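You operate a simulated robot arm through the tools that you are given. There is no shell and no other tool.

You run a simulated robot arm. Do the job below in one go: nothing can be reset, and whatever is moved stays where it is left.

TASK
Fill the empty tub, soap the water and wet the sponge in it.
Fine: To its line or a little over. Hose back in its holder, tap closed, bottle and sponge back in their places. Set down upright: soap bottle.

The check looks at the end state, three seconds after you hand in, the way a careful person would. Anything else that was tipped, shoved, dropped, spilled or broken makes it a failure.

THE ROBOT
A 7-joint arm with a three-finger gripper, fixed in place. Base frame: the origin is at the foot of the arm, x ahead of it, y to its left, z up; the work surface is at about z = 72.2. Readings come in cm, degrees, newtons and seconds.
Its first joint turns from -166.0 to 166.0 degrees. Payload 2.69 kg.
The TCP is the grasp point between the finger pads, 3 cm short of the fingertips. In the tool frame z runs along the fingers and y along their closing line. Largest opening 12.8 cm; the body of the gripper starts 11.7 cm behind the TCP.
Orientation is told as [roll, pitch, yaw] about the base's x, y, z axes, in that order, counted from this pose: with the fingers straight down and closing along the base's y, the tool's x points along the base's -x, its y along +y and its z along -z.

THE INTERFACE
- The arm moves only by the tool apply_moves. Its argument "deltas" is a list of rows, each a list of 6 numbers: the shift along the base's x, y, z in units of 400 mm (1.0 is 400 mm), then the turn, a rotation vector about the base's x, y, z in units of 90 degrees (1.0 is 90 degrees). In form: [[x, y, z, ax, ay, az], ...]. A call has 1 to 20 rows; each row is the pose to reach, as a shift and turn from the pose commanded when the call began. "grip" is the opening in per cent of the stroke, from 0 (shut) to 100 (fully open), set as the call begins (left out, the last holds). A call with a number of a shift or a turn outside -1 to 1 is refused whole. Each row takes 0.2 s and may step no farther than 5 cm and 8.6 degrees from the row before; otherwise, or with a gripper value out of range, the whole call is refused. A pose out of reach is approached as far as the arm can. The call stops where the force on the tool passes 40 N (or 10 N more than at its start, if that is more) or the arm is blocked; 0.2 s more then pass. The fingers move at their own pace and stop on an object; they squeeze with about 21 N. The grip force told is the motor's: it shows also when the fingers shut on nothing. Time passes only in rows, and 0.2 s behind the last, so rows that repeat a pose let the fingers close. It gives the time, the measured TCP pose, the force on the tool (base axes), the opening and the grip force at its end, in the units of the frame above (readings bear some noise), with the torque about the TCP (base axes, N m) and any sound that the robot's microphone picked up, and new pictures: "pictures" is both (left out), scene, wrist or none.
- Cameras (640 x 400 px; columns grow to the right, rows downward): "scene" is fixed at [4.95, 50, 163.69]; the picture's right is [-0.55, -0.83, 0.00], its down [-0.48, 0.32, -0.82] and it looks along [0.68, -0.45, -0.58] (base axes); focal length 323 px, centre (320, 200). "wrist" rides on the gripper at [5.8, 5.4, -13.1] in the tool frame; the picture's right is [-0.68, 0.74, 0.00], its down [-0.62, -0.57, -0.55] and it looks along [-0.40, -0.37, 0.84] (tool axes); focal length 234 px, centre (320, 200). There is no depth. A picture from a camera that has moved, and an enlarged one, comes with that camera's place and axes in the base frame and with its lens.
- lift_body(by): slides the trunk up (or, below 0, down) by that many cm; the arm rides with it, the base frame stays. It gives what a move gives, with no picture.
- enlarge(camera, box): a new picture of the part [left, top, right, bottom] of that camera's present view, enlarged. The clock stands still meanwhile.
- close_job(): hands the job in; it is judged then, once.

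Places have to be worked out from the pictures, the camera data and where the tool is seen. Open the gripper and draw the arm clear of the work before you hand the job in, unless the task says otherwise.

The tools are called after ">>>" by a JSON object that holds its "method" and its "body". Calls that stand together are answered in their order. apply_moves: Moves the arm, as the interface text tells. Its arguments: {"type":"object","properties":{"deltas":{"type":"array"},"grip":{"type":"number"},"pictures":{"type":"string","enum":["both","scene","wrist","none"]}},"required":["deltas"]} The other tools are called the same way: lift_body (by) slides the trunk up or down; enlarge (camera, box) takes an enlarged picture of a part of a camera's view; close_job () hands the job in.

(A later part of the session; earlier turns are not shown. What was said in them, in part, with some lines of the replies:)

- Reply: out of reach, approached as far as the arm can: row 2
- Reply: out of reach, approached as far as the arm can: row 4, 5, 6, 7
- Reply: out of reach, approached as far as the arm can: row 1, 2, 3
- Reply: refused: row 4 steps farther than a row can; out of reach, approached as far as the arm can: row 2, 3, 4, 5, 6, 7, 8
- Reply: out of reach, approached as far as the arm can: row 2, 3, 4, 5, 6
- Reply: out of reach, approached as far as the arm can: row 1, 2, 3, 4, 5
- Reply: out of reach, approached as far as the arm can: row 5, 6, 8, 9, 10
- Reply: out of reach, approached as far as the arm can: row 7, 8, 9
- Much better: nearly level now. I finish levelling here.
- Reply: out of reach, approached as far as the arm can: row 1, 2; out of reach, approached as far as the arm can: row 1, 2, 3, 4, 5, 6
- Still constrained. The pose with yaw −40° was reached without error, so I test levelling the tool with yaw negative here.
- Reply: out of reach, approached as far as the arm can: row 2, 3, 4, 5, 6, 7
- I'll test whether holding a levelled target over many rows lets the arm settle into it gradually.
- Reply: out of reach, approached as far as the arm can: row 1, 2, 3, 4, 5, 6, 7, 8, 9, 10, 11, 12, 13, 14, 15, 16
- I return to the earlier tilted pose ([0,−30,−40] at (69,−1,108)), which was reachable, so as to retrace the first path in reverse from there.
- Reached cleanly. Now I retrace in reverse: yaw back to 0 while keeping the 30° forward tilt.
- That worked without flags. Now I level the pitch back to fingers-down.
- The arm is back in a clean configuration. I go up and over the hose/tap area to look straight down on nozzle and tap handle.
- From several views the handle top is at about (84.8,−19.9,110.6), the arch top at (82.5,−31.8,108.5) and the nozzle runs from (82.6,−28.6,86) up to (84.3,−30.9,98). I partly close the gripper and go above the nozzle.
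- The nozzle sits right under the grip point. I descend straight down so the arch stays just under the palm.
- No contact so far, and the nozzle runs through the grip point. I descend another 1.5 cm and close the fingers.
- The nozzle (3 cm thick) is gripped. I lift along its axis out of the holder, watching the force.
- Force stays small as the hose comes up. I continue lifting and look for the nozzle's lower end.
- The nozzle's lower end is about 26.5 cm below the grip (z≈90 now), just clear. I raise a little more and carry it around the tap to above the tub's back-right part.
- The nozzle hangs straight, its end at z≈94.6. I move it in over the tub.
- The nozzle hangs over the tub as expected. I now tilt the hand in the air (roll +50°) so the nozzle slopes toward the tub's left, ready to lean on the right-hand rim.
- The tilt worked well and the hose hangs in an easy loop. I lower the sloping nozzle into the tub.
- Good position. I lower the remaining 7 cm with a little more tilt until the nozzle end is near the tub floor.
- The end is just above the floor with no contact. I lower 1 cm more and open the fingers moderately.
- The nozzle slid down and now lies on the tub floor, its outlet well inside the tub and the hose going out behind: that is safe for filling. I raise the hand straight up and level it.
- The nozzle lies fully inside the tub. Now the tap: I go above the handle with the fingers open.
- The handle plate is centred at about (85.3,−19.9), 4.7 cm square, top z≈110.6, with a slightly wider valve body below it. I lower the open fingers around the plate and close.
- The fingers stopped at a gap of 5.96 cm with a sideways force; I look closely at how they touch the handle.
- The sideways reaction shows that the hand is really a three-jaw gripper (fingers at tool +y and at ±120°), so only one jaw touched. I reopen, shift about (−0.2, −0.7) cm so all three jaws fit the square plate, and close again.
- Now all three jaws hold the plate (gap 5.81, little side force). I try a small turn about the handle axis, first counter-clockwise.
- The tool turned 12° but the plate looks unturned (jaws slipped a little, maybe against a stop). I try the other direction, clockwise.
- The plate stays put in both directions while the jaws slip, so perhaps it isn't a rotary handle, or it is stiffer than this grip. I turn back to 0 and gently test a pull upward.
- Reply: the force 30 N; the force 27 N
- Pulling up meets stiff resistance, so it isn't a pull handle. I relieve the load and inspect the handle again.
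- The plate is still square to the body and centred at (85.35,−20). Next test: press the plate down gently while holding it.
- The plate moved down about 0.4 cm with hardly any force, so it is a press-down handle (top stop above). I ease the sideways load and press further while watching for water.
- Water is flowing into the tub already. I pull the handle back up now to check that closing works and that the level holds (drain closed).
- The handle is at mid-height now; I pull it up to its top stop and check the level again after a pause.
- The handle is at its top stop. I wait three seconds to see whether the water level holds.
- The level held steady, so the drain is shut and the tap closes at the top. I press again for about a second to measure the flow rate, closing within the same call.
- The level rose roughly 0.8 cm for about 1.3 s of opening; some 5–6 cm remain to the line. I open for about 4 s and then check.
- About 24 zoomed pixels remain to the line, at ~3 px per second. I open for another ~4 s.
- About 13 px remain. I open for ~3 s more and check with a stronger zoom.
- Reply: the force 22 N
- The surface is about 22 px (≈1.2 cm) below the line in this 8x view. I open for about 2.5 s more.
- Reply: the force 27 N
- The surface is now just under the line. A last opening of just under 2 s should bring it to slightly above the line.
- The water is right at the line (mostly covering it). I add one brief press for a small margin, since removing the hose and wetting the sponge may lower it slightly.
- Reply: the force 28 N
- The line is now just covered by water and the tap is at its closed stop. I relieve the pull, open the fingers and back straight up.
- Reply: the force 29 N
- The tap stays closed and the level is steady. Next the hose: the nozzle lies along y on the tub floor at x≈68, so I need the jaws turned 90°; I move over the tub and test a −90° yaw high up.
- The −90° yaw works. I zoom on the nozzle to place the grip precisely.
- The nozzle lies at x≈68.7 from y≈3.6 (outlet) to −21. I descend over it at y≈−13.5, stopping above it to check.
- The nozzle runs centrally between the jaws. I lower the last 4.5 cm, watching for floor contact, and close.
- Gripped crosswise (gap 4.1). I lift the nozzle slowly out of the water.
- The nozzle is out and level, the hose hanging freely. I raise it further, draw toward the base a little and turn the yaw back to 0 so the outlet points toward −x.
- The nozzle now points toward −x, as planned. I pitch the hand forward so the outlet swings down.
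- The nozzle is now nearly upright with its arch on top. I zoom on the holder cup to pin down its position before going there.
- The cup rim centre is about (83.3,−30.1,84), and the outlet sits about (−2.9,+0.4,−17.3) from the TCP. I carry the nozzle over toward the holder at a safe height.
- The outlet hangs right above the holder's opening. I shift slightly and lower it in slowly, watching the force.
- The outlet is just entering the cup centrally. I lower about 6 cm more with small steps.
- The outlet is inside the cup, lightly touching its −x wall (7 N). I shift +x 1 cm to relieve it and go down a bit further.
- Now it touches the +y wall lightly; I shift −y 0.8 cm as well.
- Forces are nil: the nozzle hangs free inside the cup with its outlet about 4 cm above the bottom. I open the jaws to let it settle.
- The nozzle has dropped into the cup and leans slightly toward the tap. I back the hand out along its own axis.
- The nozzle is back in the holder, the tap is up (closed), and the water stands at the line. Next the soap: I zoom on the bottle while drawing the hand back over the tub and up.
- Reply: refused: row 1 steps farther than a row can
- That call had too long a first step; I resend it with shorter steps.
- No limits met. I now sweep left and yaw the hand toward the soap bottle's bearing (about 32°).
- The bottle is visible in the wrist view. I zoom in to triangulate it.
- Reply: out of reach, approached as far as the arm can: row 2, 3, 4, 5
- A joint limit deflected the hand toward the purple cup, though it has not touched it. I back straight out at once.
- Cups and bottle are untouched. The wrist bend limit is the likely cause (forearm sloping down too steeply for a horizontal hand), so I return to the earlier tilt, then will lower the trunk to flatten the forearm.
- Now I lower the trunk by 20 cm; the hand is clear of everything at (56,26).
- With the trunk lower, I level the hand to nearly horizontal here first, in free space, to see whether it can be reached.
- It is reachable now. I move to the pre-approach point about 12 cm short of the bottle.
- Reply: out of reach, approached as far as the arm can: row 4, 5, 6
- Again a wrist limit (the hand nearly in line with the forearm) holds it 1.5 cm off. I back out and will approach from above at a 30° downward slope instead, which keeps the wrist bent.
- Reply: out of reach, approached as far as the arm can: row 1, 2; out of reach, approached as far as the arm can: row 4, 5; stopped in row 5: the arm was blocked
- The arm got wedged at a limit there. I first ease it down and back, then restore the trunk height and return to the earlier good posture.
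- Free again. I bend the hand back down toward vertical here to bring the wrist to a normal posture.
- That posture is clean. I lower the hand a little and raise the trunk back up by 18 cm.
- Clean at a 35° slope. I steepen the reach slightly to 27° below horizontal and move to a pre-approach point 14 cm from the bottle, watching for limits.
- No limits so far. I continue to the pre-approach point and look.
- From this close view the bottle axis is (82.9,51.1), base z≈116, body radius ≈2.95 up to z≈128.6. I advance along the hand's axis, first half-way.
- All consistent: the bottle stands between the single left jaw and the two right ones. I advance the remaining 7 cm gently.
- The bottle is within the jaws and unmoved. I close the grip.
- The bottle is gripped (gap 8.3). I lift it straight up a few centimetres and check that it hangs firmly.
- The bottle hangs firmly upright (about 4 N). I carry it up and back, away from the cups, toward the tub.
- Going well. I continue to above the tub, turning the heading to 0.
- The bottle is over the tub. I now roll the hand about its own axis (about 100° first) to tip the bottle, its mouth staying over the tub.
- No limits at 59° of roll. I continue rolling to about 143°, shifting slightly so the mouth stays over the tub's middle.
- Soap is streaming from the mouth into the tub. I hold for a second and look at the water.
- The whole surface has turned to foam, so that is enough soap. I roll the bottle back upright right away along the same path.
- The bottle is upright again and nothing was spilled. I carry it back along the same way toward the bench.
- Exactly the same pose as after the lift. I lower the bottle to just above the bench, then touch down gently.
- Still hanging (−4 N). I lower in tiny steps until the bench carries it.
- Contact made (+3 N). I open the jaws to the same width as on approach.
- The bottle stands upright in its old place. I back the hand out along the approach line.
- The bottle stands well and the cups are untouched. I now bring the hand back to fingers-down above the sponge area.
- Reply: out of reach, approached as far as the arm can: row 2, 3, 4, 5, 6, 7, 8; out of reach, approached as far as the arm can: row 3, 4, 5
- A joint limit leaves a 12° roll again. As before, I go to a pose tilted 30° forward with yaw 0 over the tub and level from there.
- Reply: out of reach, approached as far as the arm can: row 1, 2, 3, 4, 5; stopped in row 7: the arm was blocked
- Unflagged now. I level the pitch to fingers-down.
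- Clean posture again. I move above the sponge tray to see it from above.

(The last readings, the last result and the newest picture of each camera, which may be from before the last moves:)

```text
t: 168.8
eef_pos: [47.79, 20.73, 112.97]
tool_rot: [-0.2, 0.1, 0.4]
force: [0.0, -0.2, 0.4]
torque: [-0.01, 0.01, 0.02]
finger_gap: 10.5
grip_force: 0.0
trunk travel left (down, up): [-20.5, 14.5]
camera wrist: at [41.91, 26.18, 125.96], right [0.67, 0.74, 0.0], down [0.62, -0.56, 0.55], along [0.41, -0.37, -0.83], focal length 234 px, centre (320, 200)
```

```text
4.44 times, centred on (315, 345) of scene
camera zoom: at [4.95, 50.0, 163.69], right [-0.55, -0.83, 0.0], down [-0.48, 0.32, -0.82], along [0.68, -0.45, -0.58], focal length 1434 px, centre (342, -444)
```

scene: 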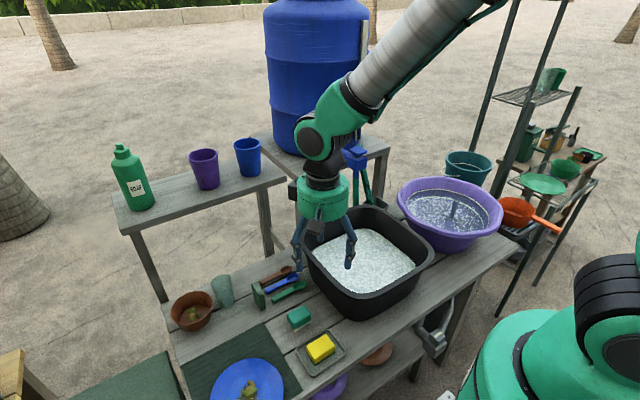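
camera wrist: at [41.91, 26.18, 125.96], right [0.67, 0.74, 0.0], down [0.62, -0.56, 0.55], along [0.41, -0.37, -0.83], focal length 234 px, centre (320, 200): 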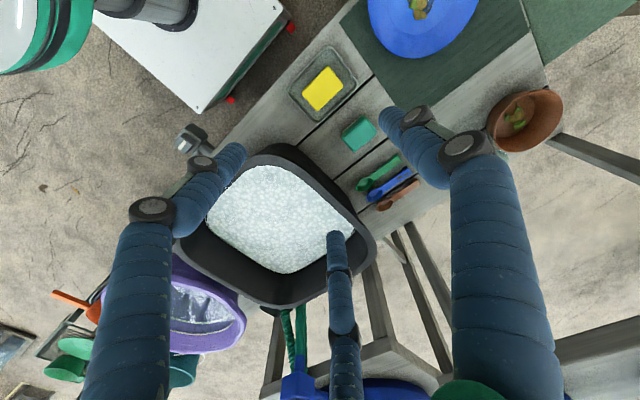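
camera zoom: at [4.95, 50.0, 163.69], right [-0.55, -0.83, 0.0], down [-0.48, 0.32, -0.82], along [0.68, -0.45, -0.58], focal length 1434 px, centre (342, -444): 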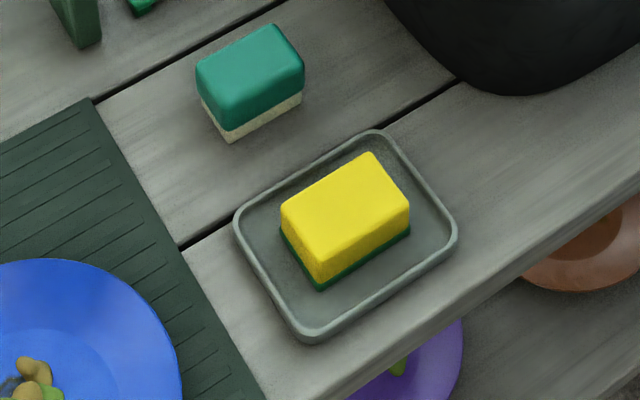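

The yellow sponge (about 4.7 × 7 cm, long side along y) lies centred at (47.4,21.9) in its tray, top z≈75.5. I descend above it with open jaws.

>>> {"method": "apply_moves", "body": {"deltas": [[-0.005, 0.012, -0.1, 0, 0, 0], [-0.01, 0.024, -0.2, 0, 0, 0], [-0.01, 0.024, -0.3, 0, 0, 0], [-0.01, 0.024, -0.4, 0, 0, 0], [-0.01, 0.024, -0.5, 0, 0, 0], [-0.01, 0.024, -0.6, 0, 0, 0], [-0.01, 0.024, -0.7, 0, 0, 0]], "grip": 80, "pictures": "both"}}

>>> {"method": "enlarge", "body": {"camera": "wrist", "box": [200, 40, 440, 240]}}

>>> {"method": "enlarge", "body": {"camera": "scene", "box": [260, 270, 380, 390]}}

```text
t: 170.4
eef_pos: [47.55, 22.12, 84.53]
tool_rot: [-0.2, -0.1, 0.4]
force: [1.1, 0.6, 0.0]
torque: [-0.02, 0.02, 0.01]
finger_gap: 10.24
grip_force: 0.2
trunk travel left (down, up): [-20.5, 14.5]
camera wrist: at [41.7, 27.43, 97.59], right [0.67, 0.74, 0.0], down [0.62, -0.56, 0.55], along [0.41, -0.37, -0.83], focal length 234 px, centre (320, 200)
```

scene: 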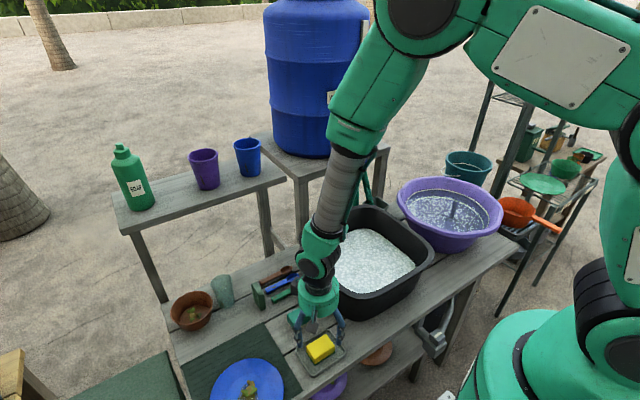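
wrist: 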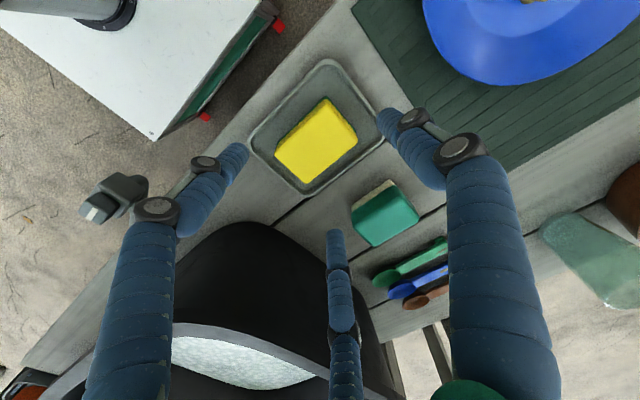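

```text
2.00 times, centred on (320, 140) of wrist
camera zoom: at [41.7, 27.43, 97.59], right [0.67, 0.74, 0.0], down [0.62, -0.56, 0.55], along [0.41, -0.37, -0.83], focal length 468 px, centre (320, 320)
```

zoom: 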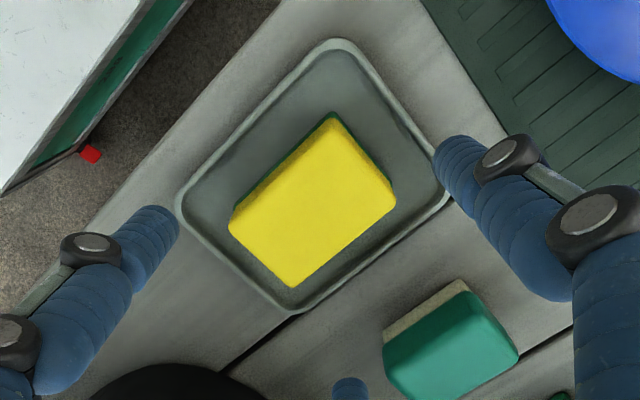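

```text
3.33 times, centred on (320, 330) of scene
camera zoom: at [4.95, 50.0, 163.69], right [-0.55, -0.83, 0.0], down [-0.48, 0.32, -0.82], along [0.68, -0.45, -0.58], focal length 1076 px, centre (320, -233)
```

zoom: 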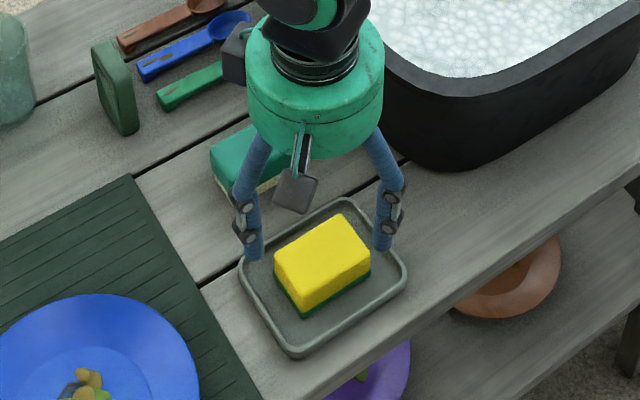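

The sponge is centred at about (47.5,21.5). I lower so the fingertips pass beside its upper part (above the tray rim) and close.

>>> {"method": "apply_moves", "body": {"deltas": [[0, -0.019, -0.08, 0, 0, 0], [0, -0.019, -0.14, 0, 0, 0], [0, -0.019, -0.188, 0, 0, 0]], "pictures": "none"}}

>>> {"method": "apply_moves", "body": {"deltas": [[0, 0, 0, 0, 0, 0], [0, 0, 0, 0, 0, 0], [0, 0, 0, 0, 0, 0], [0, 0, 0, 0, 0, 0]], "grip": 0, "pictures": "both"}}

>>> {"method": "enlarge", "body": {"camera": "wrist", "box": [200, 90, 440, 250]}}

>>> {"method": "enlarge", "body": {"camera": "scene", "box": [260, 280, 380, 390]}}

```text
t: 171.2
eef_pos: [47.46, 21.22, 77.11]
tool_rot: [-0.2, 0.0, 0.4]
force: [0.7, 0.1, 0.6]
torque: [-0.01, 0.01, 0.01]
finger_gap: 10.24
grip_force: 0.1
trunk travel left (down, up): [-20.5, 14.5]
```

```text
t: 172.2
eef_pos: [47.47, 21.2, 77.24]
tool_rot: [-0.1, 0.0, 0.4]
force: [-0.2, 0.8, 0.2]
torque: [-0.01, -0.03, 0.03]
finger_gap: 5.62
grip_force: 21.0
trunk travel left (down, up): [-20.5, 14.5]
camera wrist: at [41.64, 26.59, 90.23], right [0.67, 0.74, 0.0], down [0.62, -0.56, 0.55], along [0.41, -0.37, -0.83], focal length 234 px, centre (320, 200)
```

scene: 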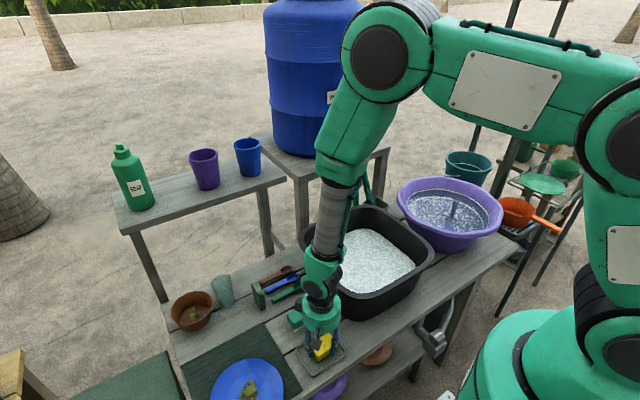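
wrist: 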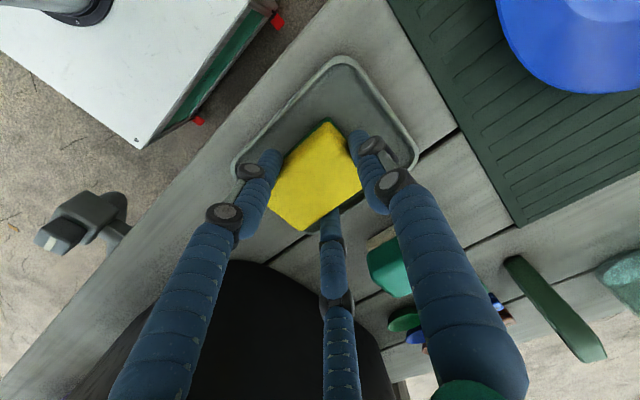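

```text
2.50 times, centred on (320, 170) of wrist
camera zoom: at [41.64, 26.59, 90.23], right [0.67, 0.74, 0.0], down [0.62, -0.56, 0.55], along [0.41, -0.37, -0.83], focal length 585 px, centre (320, 275)
```

zoom: 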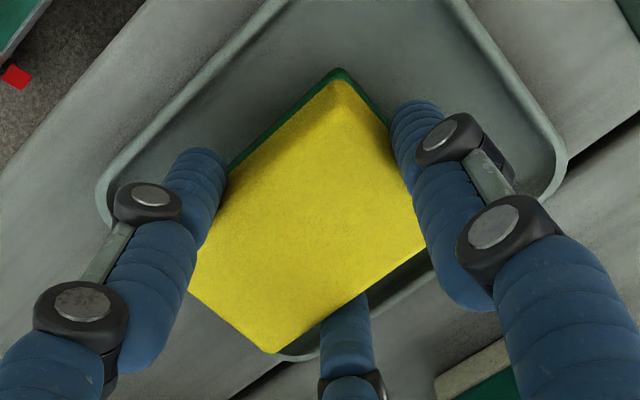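

```text
3.64 times, centred on (320, 335) of scene
camera zoom: at [4.95, 50.0, 163.69], right [-0.55, -0.83, 0.0], down [-0.48, 0.32, -0.82], along [0.68, -0.45, -0.58], focal length 1174 px, centre (320, -291)
```

zoom: 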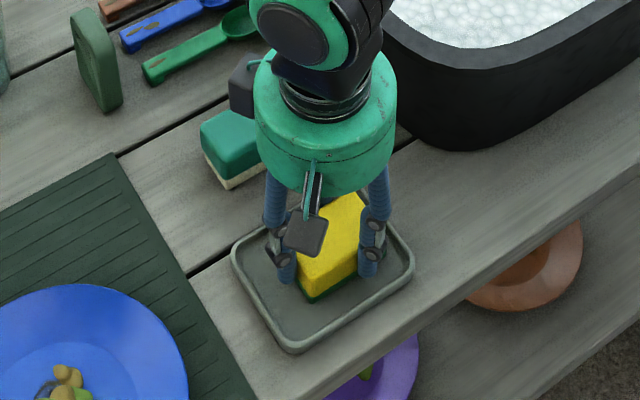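

The jaws hold the sponge by its +y end and both long sides. I lift it gently to test the hold.

>>> {"method": "apply_moves", "body": {"deltas": [[0, 0, 0.03, 0, 0, 0], [0, 0, 0.08, 0, 0, 0], [0, 0, 0.14, 0, 0, 0], [0, 0, 0.22, 0, 0, 0]], "pictures": "both"}}

>>> {"method": "enlarge", "body": {"camera": "scene", "box": [260, 260, 380, 380]}}

```text
t: 173.2
eef_pos: [47.63, 21.15, 86.05]
tool_rot: [-0.2, -0.1, 0.4]
force: [0.0, -0.1, -0.4]
torque: [-0.02, -0.01, 0.01]
finger_gap: 5.63
grip_force: 21.0
trunk travel left (down, up): [-20.5, 14.5]
camera wrist: at [41.76, 26.52, 99.06], right [0.67, 0.74, 0.0], down [0.62, -0.56, 0.55], along [0.41, -0.37, -0.83], focal length 234 px, centre (320, 200)
```

scene: 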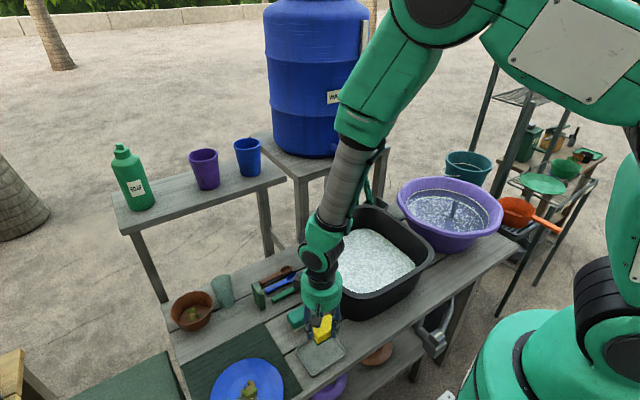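
wrist: 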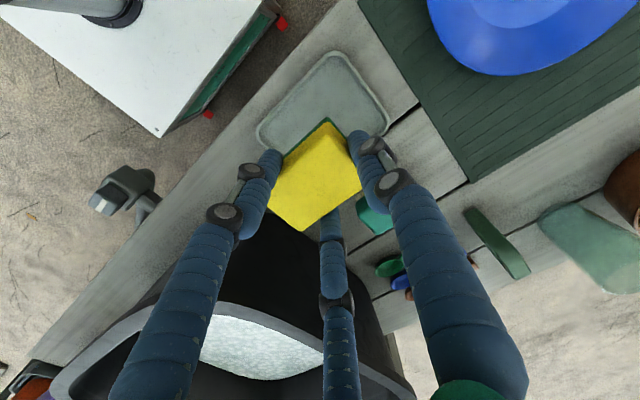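

```text
3.33 times, centred on (320, 320) of scene
camera zoom: at [4.95, 50.0, 163.69], right [-0.55, -0.83, 0.0], down [-0.48, 0.32, -0.82], along [0.68, -0.45, -0.58], focal length 1076 px, centre (320, -200)
```

zoom: 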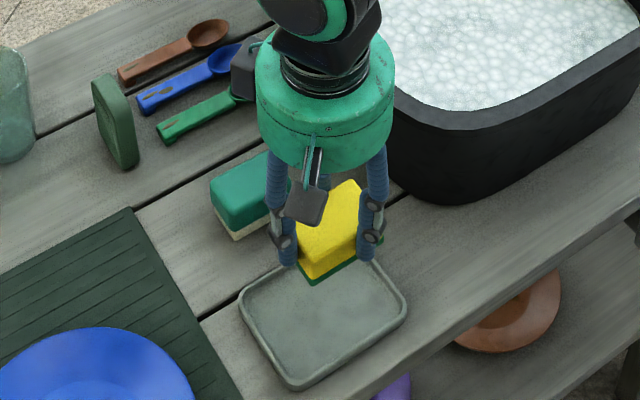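

The sponge is held well. I raise it and carry it over the tub's rim to the middle of the tub.

>>> {"method": "apply_moves", "body": {"deltas": [[0, 0, 0.1, 0, 0, 0], [0, 0, 0.2, 0, 0, 0], [0, 0, 0.3, 0, 0, 0], [0.02, -0.03, 0.4, 0, 0, 0], [0.06, -0.12, 0.43, 0, 0, 0], [0.1, -0.22, 0.43, 0, 0, 0], [0.14, -0.32, 0.43, 0, 0, 0], [0.18, -0.42, 0.43, 0, 0, 0], [0.23, -0.52, 0.43, 0, 0, 0], [0.28, -0.62, 0.43, 0, 0, 0], [0.34, -0.68, 0.43, 0, 0, 0]], "pictures": "both"}}

```text
t: 175.6
eef_pos: [60.93, -6.18, 103.3]
tool_rot: [-0.2, -0.1, 0.4]
force: [-0.2, -0.3, 0.3]
torque: [0.01, -0.06, 0.03]
finger_gap: 5.61
grip_force: 21.2
trunk travel left (down, up): [-20.5, 14.5]
camera wrist: at [55.13, -0.69, 116.36], right [0.67, 0.74, 0.0], down [0.62, -0.56, 0.55], along [0.41, -0.37, -0.83], focal length 234 px, centre (320, 200)
```

scene: 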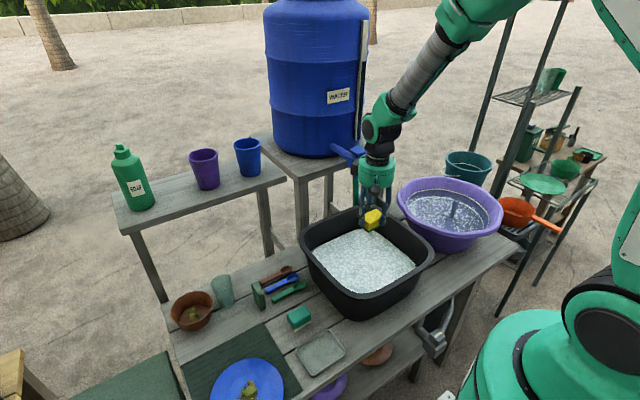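
wrist: 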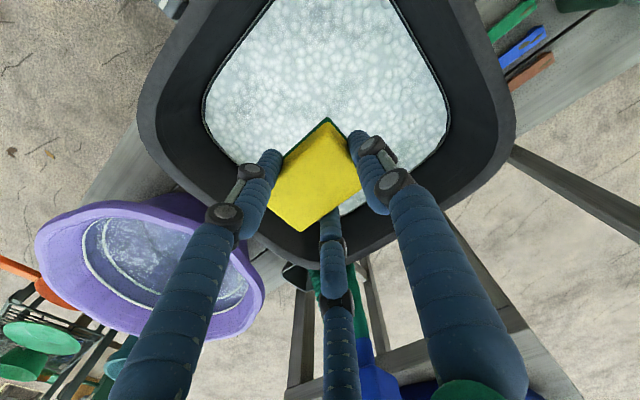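

I lower the sponge under the foamy water and hold it there.

>>> {"method": "apply_moves", "body": {"deltas": [[0, 0, -0.1, 0, 0, 0], [0, 0, -0.2, 0, 0, 0], [0, 0, -0.3, 0, 0, 0], [0, 0, -0.4, 0, 0, 0], [0, 0, -0.48, 0, 0, 0], [0, 0, -0.54, 0, 0, 0], [0, 0, -0.595, 0, 0, 0], [0, 0, -0.595, 0, 0, 0], [0, 0, -0.595, 0, 0, 0], [0, 0, -0.595, 0, 0, 0], [0, 0, -0.595, 0, 0, 0], [0, 0, -0.595, 0, 0, 0], [0, 0, -0.595, 0, 0, 0], [0, 0, -0.595, 0, 0, 0], [0, 0, -0.595, 0, 0, 0], [0, 0, -0.595, 0, 0, 0]], "pictures": "both"}}

>>> {"method": "enlarge", "body": {"camera": "scene", "box": [300, 180, 440, 310]}}

```text
t: 179.0
eef_pos: [61.09, -5.88, 79.56]
tool_rot: [-0.2, -0.1, 0.3]
force: [0.1, -0.2, -1.0]
torque: [0.02, 0.02, -0.03]
finger_gap: 5.59
grip_force: 20.4
trunk travel left (down, up): [-20.5, 14.5]
camera wrist: at [55.26, -0.58, 92.52], right [0.67, 0.74, 0.0], down [0.62, -0.56, 0.55], along [0.41, -0.37, -0.83], focal length 234 px, centre (320, 200)
```

scene: 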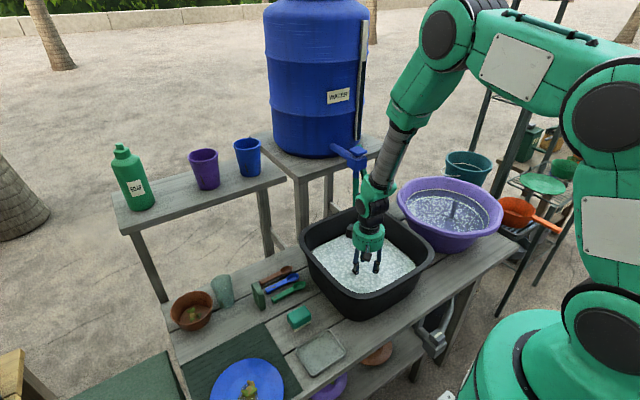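
wrist: 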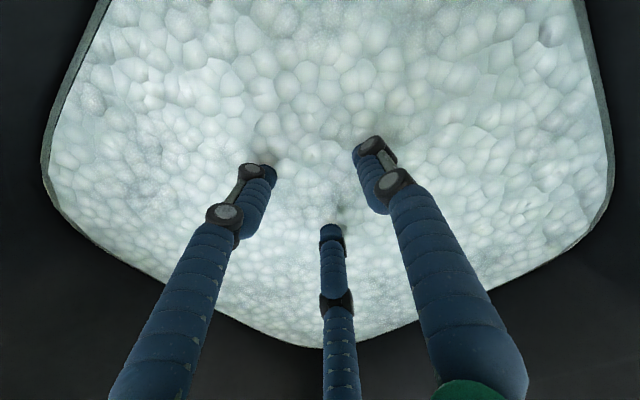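

```text
3.08 times, centred on (370, 245) of scene
camera zoom: at [4.95, 50.0, 163.69], right [-0.55, -0.83, 0.0], down [-0.48, 0.32, -0.82], along [0.68, -0.45, -0.58], focal length 993 px, centre (166, 62)
```

zoom: 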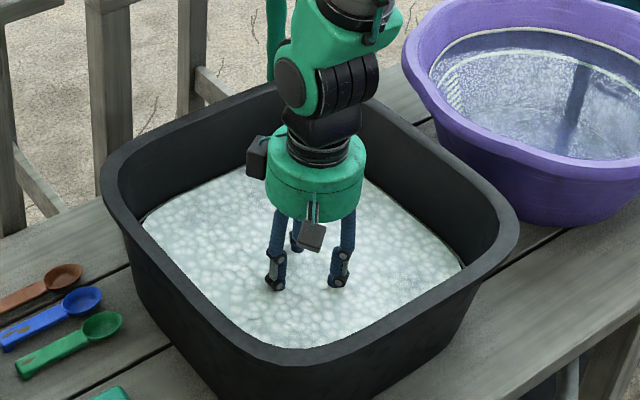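

The sponge is completely under water; I held it two seconds. I lift it out slowly and let it drip above the tub.

>>> {"method": "apply_moves", "body": {"deltas": [[0, 0, 0.03, 0, 0, 0], [0, 0, 0.07, 0, 0, 0], [0, 0, 0.12, 0, 0, 0], [0, 0, 0.17, 0, 0, 0], [0, 0, 0.22, 0, 0, 0], [0, 0, 0.27, 0, 0, 0], [0, 0, 0.27, 0, 0, 0], [0, 0, 0.27, 0, 0, 0], [0, 0, 0.27, 0, 0, 0], [0, 0, 0.27, 0, 0, 0], [0, 0, 0.27, 0, 0, 0], [0, 0, 0.27, 0, 0, 0], [0, 0, 0.27, 0, 0, 0], [0, 0, 0.27, 0, 0, 0], [0, 0, 0.27, 0, 0, 0], [0, 0, 0.27, 0, 0, 0]], "pictures": "both"}}

>>> {"method": "enlarge", "body": {"camera": "scene", "box": [300, 180, 440, 310]}}

>>> {"method": "enlarge", "body": {"camera": "wrist", "box": [200, 90, 440, 250]}}

```text
t: 182.4
eef_pos: [61.14, -6.08, 90.33]
tool_rot: [-0.2, 0.0, 0.4]
force: [0.4, 0.6, -0.4]
torque: [-0.01, 0.0, -0.02]
finger_gap: 5.59
grip_force: 21.2
trunk travel left (down, up): [-20.5, 14.5]
camera wrist: at [55.3, -0.78, 103.26], right [0.67, 0.74, 0.0], down [0.62, -0.56, 0.55], along [0.41, -0.37, -0.83], focal length 234 px, centre (320, 200)
```

scene: 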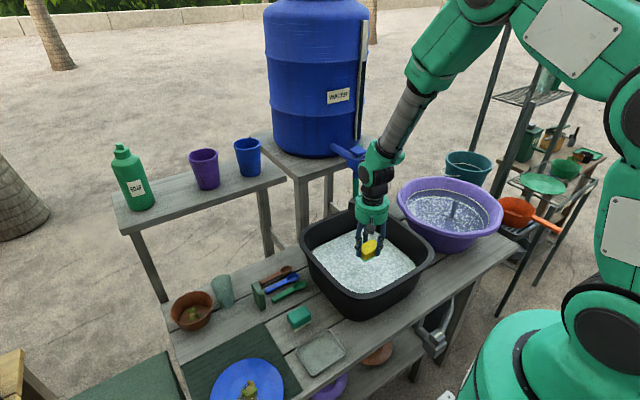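
wrist: 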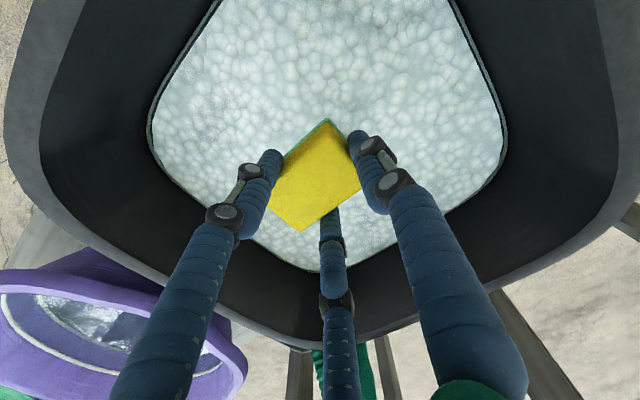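

```text
3.08 times, centred on (370, 245) of scene
camera zoom: at [4.95, 50.0, 163.69], right [-0.55, -0.83, 0.0], down [-0.48, 0.32, -0.82], along [0.68, -0.45, -0.58], focal length 993 px, centre (166, 62)
```

zoom: 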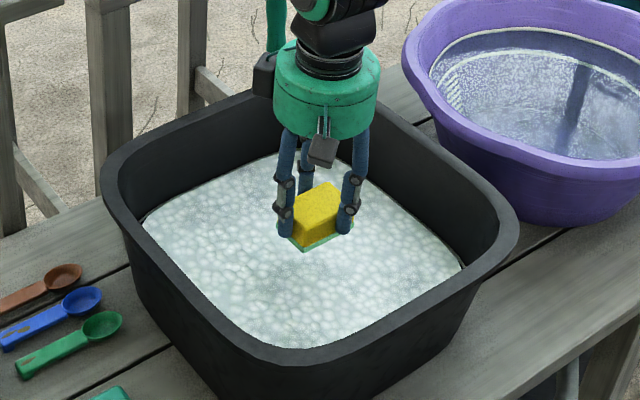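

```text
2.50 times, centred on (320, 170) of wrist
camera zoom: at [55.3, -0.78, 103.26], right [0.67, 0.74, 0.0], down [0.62, -0.56, 0.55], along [0.41, -0.37, -0.83], focal length 585 px, centre (320, 275)
```

zoom: 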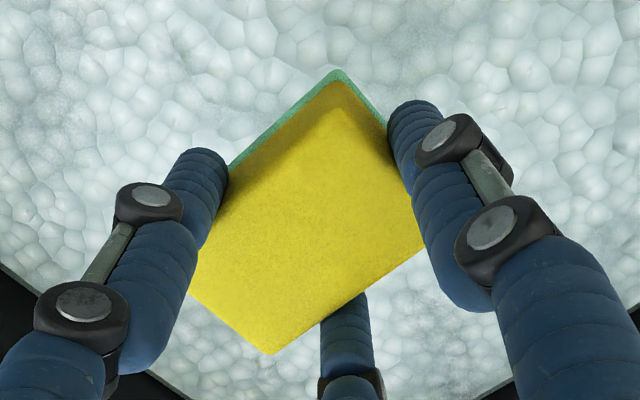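

The sponge is soaked (darker now). I let it drip two more seconds over the tub, then carry it back over the tray at height.

>>> {"method": "apply_moves", "body": {"deltas": [[0, 0, 0.02, 0, 0, 0], [0, 0, 0.04, 0, 0, 0], [0, 0, 0.04, 0, 0, 0], [0, 0, 0.04, 0, 0, 0], [0, 0, 0.04, 0, 0, 0], [0, 0, 0.04, 0, 0, 0], [0, 0, 0.04, 0, 0, 0], [0, 0, 0.04, 0, 0, 0], [0, 0, 0.04, 0, 0, 0], [0, 0, 0.04, 0, 0, 0], [0, 0, 0.04, 0, 0, 0], [0, 0, 0.04, 0, 0, 0], [0, 0, 0.04, 0, 0, 0]], "pictures": "none"}}

>>> {"method": "apply_moves", "body": {"deltas": [[0, 0, 0.1, 0, 0, 0], [0, 0, 0.2, 0, 0, 0], [-0.02, 0.04, 0.28, 0, 0, 0], [-0.07, 0.14, 0.28, 0, 0, 0], [-0.12, 0.24, 0.28, 0, 0, 0], [-0.17, 0.34, 0.28, 0, 0, 0], [-0.22, 0.44, 0.28, 0, 0, 0], [-0.27, 0.54, 0.28, 0, 0, 0], [-0.31, 0.63, 0.28, 0, 0, 0], [-0.34, 0.7, 0.28, 0, 0, 0]], "pictures": "both"}}

>>> {"method": "enlarge", "body": {"camera": "wrist", "box": [200, 30, 440, 250]}}

```text
t: 185.2
eef_pos: [61.18, -6.19, 91.71]
tool_rot: [-0.2, -0.1, 0.5]
force: [0.2, 0.6, -0.8]
torque: [-0.04, 0.0, 0.02]
finger_gap: 5.58
grip_force: 20.8
trunk travel left (down, up): [-20.5, 14.5]
```

```text
t: 187.4
eef_pos: [47.56, 21.99, 103.17]
tool_rot: [-0.2, 0.0, 0.5]
force: [-0.1, -0.9, 0.2]
torque: [-0.02, 0.03, 0.0]
finger_gap: 5.58
grip_force: 21.7
trunk travel left (down, up): [-20.5, 14.5]
camera wrist: at [41.73, 27.39, 116.19], right [0.67, 0.74, 0.0], down [0.62, -0.56, 0.55], along [0.41, -0.37, -0.83], focal length 234 px, centre (320, 200)
```

scene: 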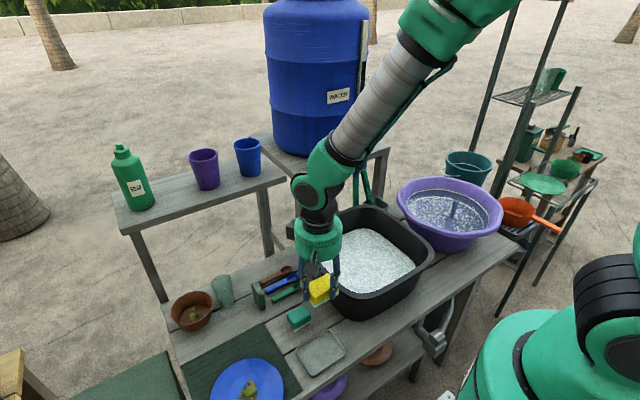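
wrist: 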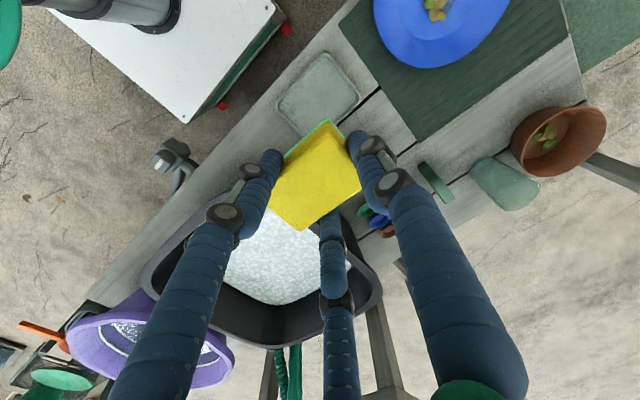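

```text
1.82 times, centred on (320, 140) of wrist
camera zoom: at [41.73, 27.39, 116.19], right [0.67, 0.74, 0.0], down [0.62, -0.56, 0.55], along [0.41, -0.37, -0.83], focal length 426 px, centre (320, 309)
```

zoom: 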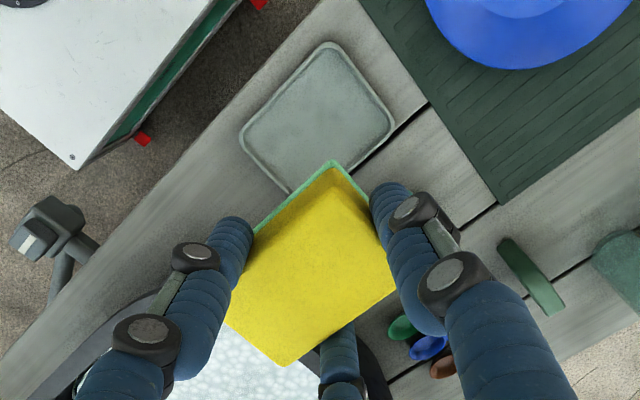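

The hand is right above the tray. I lower the sponge into it.

>>> {"method": "apply_moves", "body": {"deltas": [[0, 0, -0.1, 0, 0, 0], [0, 0, -0.2, 0, 0, 0], [0, 0, -0.3, 0, 0, 0], [0, 0, -0.4, 0, 0, 0], [0, 0, -0.48, 0, 0, 0], [0, 0, -0.55, 0, 0, 0], [0, 0, -0.59, 0, 0, 0], [0, 0, -0.62, 0, 0, 0]], "pictures": "none"}}

>>> {"method": "apply_moves", "body": {"deltas": [[0, 0, -0.01, 0, 0, 0], [0, 0, -0.02, 0, 0, 0], [0, 0, -0.025, 0, 0, 0]], "pictures": "both"}}

>>> {"method": "enlarge", "body": {"camera": "scene", "box": [260, 280, 380, 390]}}

```text
t: 189.2
eef_pos: [47.43, 22.0, 78.16]
tool_rot: [-0.2, -0.1, 0.4]
force: [-0.5, -0.4, 0.6]
torque: [0.0, -0.02, 0.0]
finger_gap: 5.55
grip_force: 20.7
trunk travel left (down, up): [-20.5, 14.5]
```

```text
t: 190.0
eef_pos: [47.55, 21.85, 77.25]
tool_rot: [-0.2, 0.0, 0.4]
force: [0.6, 0.2, -0.8]
torque: [0.0, 0.04, 0.02]
finger_gap: 5.59
grip_force: 21.3
trunk travel left (down, up): [-20.5, 14.5]
camera wrist: at [41.63, 27.31, 90.24], right [0.67, 0.74, 0.0], down [0.62, -0.56, 0.55], along [0.41, -0.37, -0.83], focal length 234 px, centre (320, 200)
```

scene: 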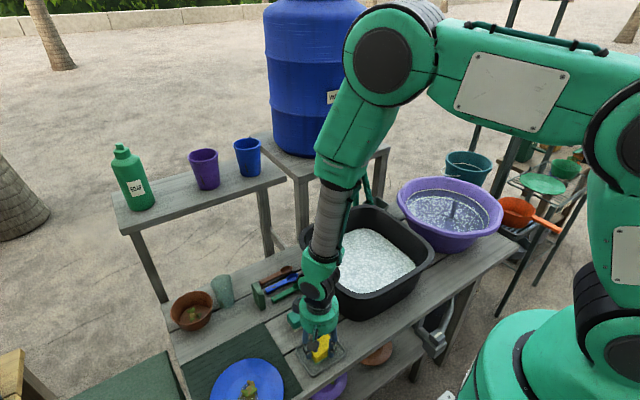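
wrist: 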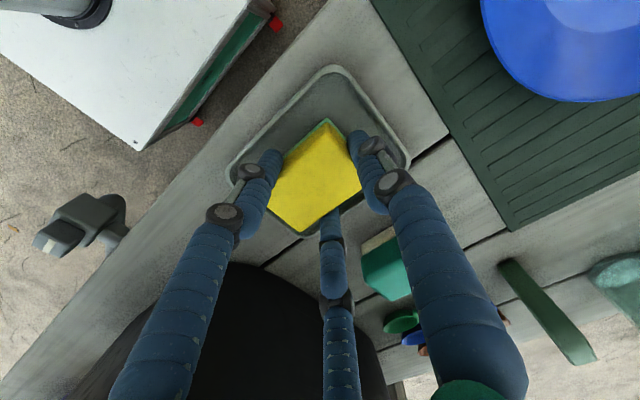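

```text
3.64 times, centred on (320, 335) of scene
camera zoom: at [4.95, 50.0, 163.69], right [-0.55, -0.83, 0.0], down [-0.48, 0.32, -0.82], along [0.68, -0.45, -0.58], focal length 1174 px, centre (320, -291)
```

zoom: 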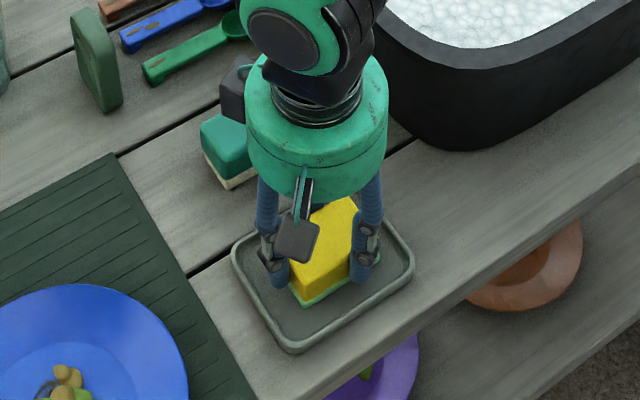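

The sponge is at its resting height in the tray. I open the jaws and back straight up.

>>> {"method": "apply_moves", "body": {"deltas": [[0, 0, 0, 0, 0, 0], [0, 0, 0, 0, 0, 0], [0, 0, 0, 0, 0, 0], [0, 0, 0.03, 0, 0, 0], [0, 0, 0.1, 0, 0, 0], [0, 0, 0.2, 0, 0, 0], [0, 0, 0.3, 0, 0, 0], [0, 0, 0.4, 0, 0, 0]], "grip": 75, "pictures": "both"}}

>>> {"method": "enlarge", "body": {"camera": "scene", "box": [260, 280, 380, 390]}}

>>> {"method": "enlarge", "body": {"camera": "wrist", "box": [220, 30, 420, 190]}}

```text
t: 191.8
eef_pos: [47.48, 21.68, 93.3]
tool_rot: [-0.2, 0.1, 0.3]
force: [0.0, -0.7, 0.4]
torque: [0.02, 0.03, -0.01]
finger_gap: 9.58
grip_force: 0.1
trunk travel left (down, up): [-20.5, 14.5]
camera wrist: at [41.69, 27.12, 106.36], right [0.67, 0.74, 0.0], down [0.62, -0.56, 0.55], along [0.41, -0.37, -0.83], focal length 234 px, centre (320, 200)
```

scene: 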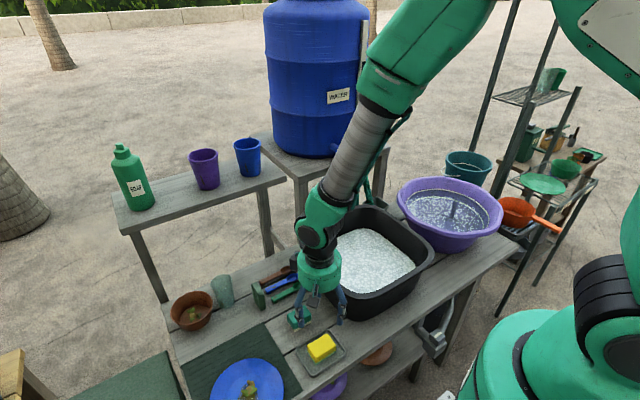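
wrist: 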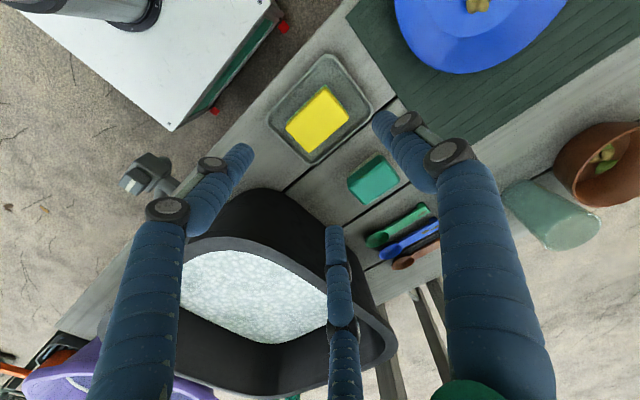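

```text
3.64 times, centred on (320, 335) of scene
camera zoom: at [4.95, 50.0, 163.69], right [-0.55, -0.83, 0.0], down [-0.48, 0.32, -0.82], along [0.68, -0.45, -0.58], focal length 1174 px, centre (320, -291)
```

zoom: 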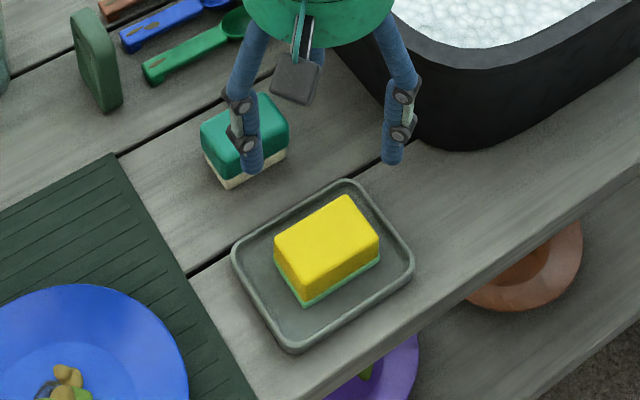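

```text
2.50 times, centred on (320, 110) of wrist
camera zoom: at [41.69, 27.12, 106.36], right [0.67, 0.74, 0.0], down [0.62, -0.56, 0.55], along [0.41, -0.37, -0.83], focal length 585 px, centre (320, 425)
```

zoom: 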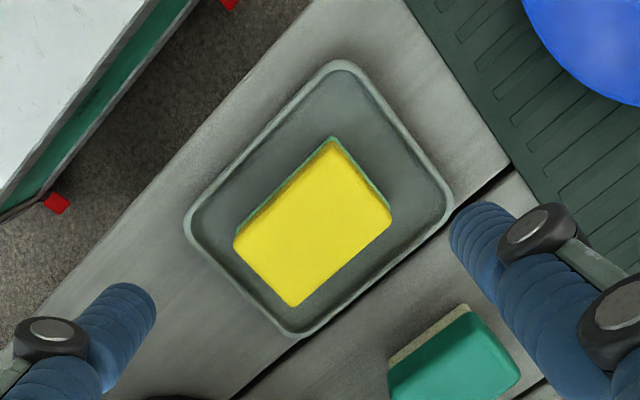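

The wet sponge lies in its tray. I raise the arm clear and check every item once more.

>>> {"method": "apply_moves", "body": {"deltas": [[0, 0.02, 0.1, 0, 0, 0], [0, 0.04, 0.2, 0, 0, 0], [-0.02, 0.06, 0.3, 0, 0, 0], [-0.05, 0.06, 0.4, 0, 0, 0], [-0.08, 0.06, 0.5, 0, 0, 0], [-0.12, 0.06, 0.6, 0, 0, 0], [-0.15, 0.06, 0.7, 0, 0, 0], [-0.18, 0.06, 0.78, 0, 0, 0]], "grip": 100, "pictures": "both"}}

>>> {"method": "enlarge", "body": {"camera": "scene", "box": [295, 190, 445, 325]}}

>>> {"method": "enlarge", "body": {"camera": "scene", "box": [320, 215, 400, 265]}}

>>> {"method": "enlarge", "body": {"camera": "scene", "box": [335, 130, 405, 220]}}

>>> {"method": "enlarge", "body": {"camera": "scene", "box": [90, 120, 290, 250]}}

>>> {"method": "enlarge", "body": {"camera": "scene", "box": [160, 240, 360, 400]}}

```text
t: 193.6
eef_pos: [40.2, 24.29, 124.32]
tool_rot: [-0.3, -0.1, 0.4]
force: [-0.3, -0.4, 0.5]
torque: [-0.01, -0.02, 0.01]
finger_gap: 12.78
grip_force: 0.0
trunk travel left (down, up): [-20.5, 14.5]
camera wrist: at [34.35, 29.63, 137.38], right [0.67, 0.74, 0.0], down [0.62, -0.56, 0.55], along [0.41, -0.37, -0.83], focal length 234 px, centre (320, 200)
```

scene: 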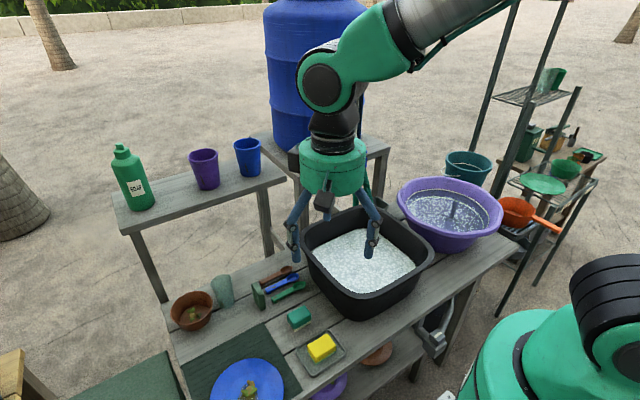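
wrist: 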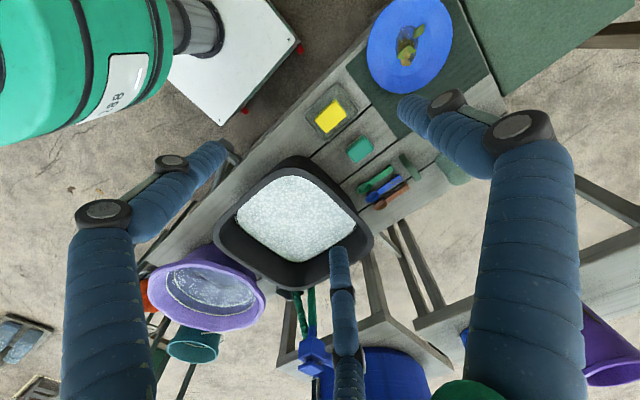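

```text
2.96 times, centred on (370, 258) of scene
camera zoom: at [4.95, 50.0, 163.69], right [-0.55, -0.83, 0.0], down [-0.48, 0.32, -0.82], along [0.68, -0.45, -0.58], focal length 956 px, centre (172, 30)
```

zoom: 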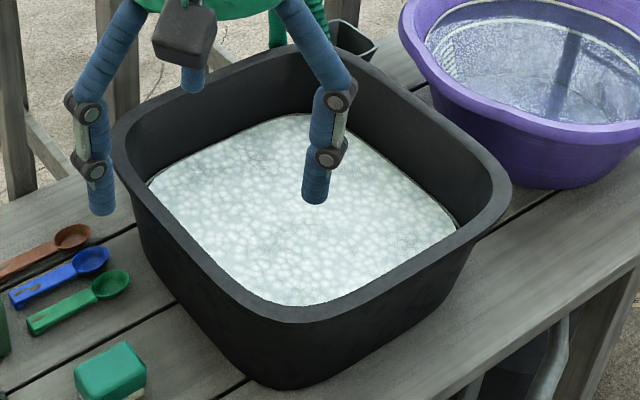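

```text
8.00 times, centred on (360, 240) of scene
camera zoom: at [4.95, 50.0, 163.69], right [-0.55, -0.83, 0.0], down [-0.48, 0.32, -0.82], along [0.68, -0.45, -0.58], focal length 2582 px, centre (0, -120)
```

zoom: 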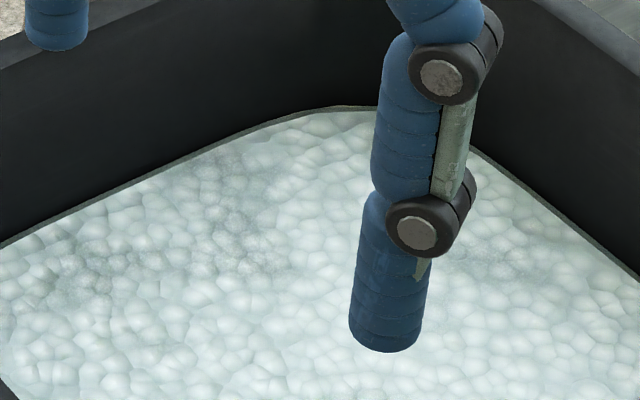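

```text
4.44 times, centred on (370, 175) of scene
camera zoom: at [4.95, 50.0, 163.69], right [-0.55, -0.83, 0.0], down [-0.48, 0.32, -0.82], along [0.68, -0.45, -0.58], focal length 1434 px, centre (98, 311)
```

zoom: 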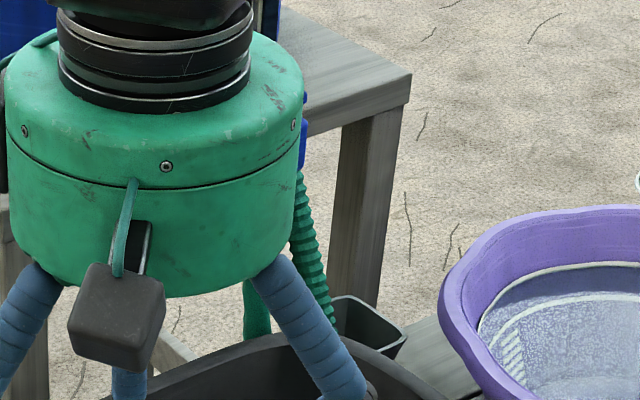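

```text
3.08 times, centred on (190, 185) of scene
camera zoom: at [4.95, 50.0, 163.69], right [-0.55, -0.83, 0.0], down [-0.48, 0.32, -0.82], along [0.68, -0.45, -0.58], focal length 993 px, centre (720, 246)
```

zoom: 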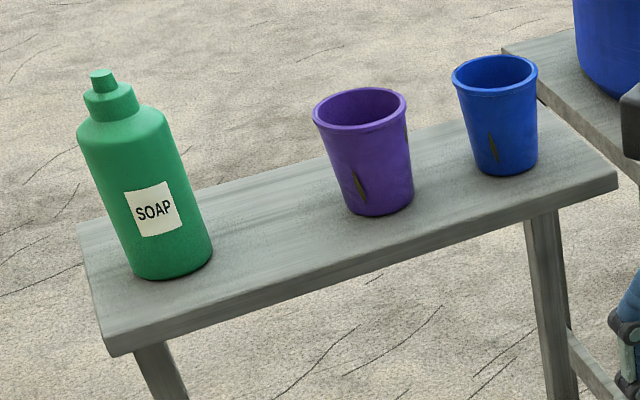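

```text
2.50 times, centred on (260, 320) of scene
camera zoom: at [4.95, 50.0, 163.69], right [-0.55, -0.83, 0.0], down [-0.48, 0.32, -0.82], along [0.68, -0.45, -0.58], focal length 807 px, centre (470, -100)
```

zoom: 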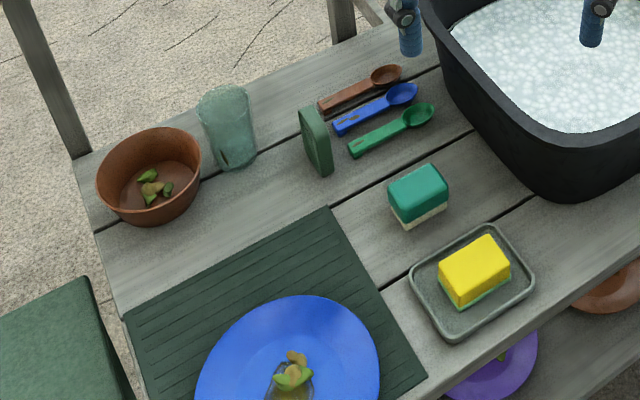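

Bottle, sponge and other items look right. I check tap and hose via the wrist view too.

>>> {"method": "enlarge", "body": {"camera": "wrist", "box": [250, 270, 370, 400]}}

>>> {"method": "apply_moves", "body": {"deltas": [[-0.05, 0.08, 0.05, 0, 0, 0], [-0.08, 0.17, 0.1, 0, 0, 0], [-0.1, 0.26, 0.15, 0, 0, 0], [-0.1, 0.35, 0.2, 0, 0, 0], [-0.1, 0.42, 0.25, 0, 0, 0]], "pictures": "both"}}

>>> {"method": "enlarge", "body": {"camera": "scene", "box": [335, 130, 405, 220]}}

```text
3.08 times, centred on (310, 335) of wrist
camera zoom: at [34.35, 29.63, 137.38], right [0.67, 0.74, 0.0], down [0.62, -0.56, 0.55], along [0.41, -0.37, -0.83], focal length 720 px, centre (351, -215)
```

zoom: 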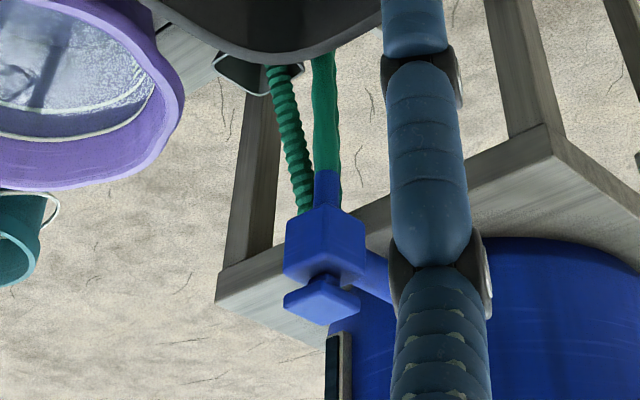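

```text
t: 194.8
eef_pos: [36.34, 41.08, 134.25]
tool_rot: [-0.3, -0.1, 0.4]
force: [0.2, 0.3, 0.3]
torque: [0.01, -0.01, -0.03]
finger_gap: 12.8
grip_force: 0.0
trunk travel left (down, up): [-20.5, 14.5]
camera wrist: at [30.45, 46.42, 147.29], right [0.67, 0.74, 0.0], down [0.62, -0.56, 0.55], along [0.41, -0.37, -0.83], focal length 234 px, centre (320, 200)
```

scene: 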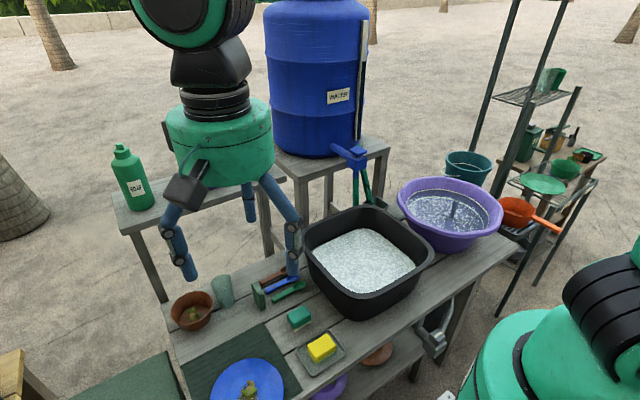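
wrist: 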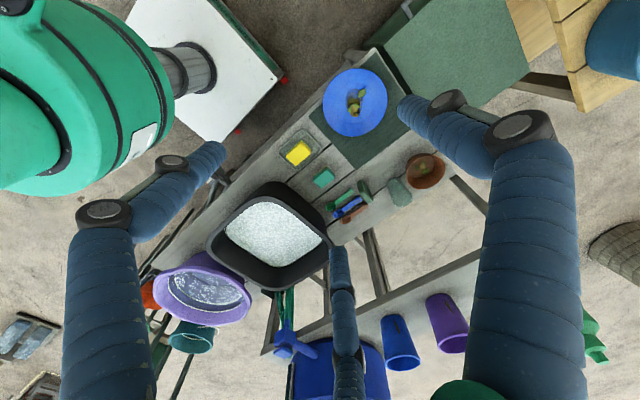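

```text
4.44 times, centred on (370, 175) of scene
camera zoom: at [4.95, 50.0, 163.69], right [-0.55, -0.83, 0.0], down [-0.48, 0.32, -0.82], along [0.68, -0.45, -0.58], focal length 1434 px, centre (98, 311)
```

zoom: 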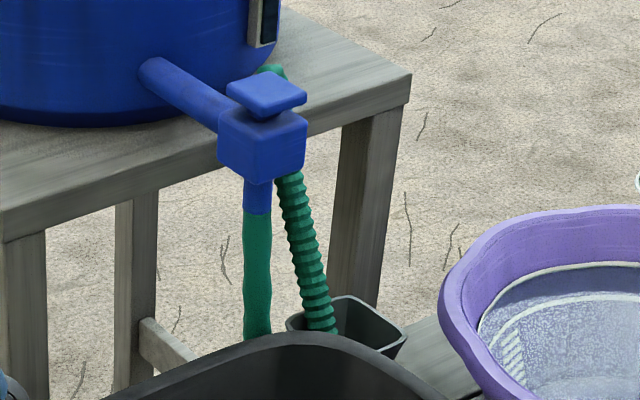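

Everything checks out: tub filled to the line and foamy, tap handle up, hose nozzle in its holder, bottle upright in its place, wet sponge in its tray. The gripper is open and clear of the work, so I hand in.

>>> {"method": "close_job", "body": {}}

```text
The job is handed in.
```

I filled the black tub to just over its line, soaped the water, wet the sponge and put everything back. The job is handed in, but I haven't seen the check's result.

- **Water:** it just covers the line. I tested with a small fill first, and the level held, so the drain is shut.
- **Tap:** closed, with the handle at its top stop.
- **Hose:** the nozzle is back in its holder cup. It leans toward the tap, where before it leaned the other way. It stayed put for over 80 seconds.
- **Soap:** I poured for about a second until foam covered the surface. The bottle is upright in its old spot on the bench.
- **Sponge:** I took "the sponge" to be the yellow one in the tray. It was fully under for about two seconds, dripped over the tub, and is back in its tray. I left the loose teal one alone.

I saw no spills, and nothing else looked moved. On the first approach to the bottle, a joint limit swung the hand close to the purple cup. The pictures showed it didn't touch it.
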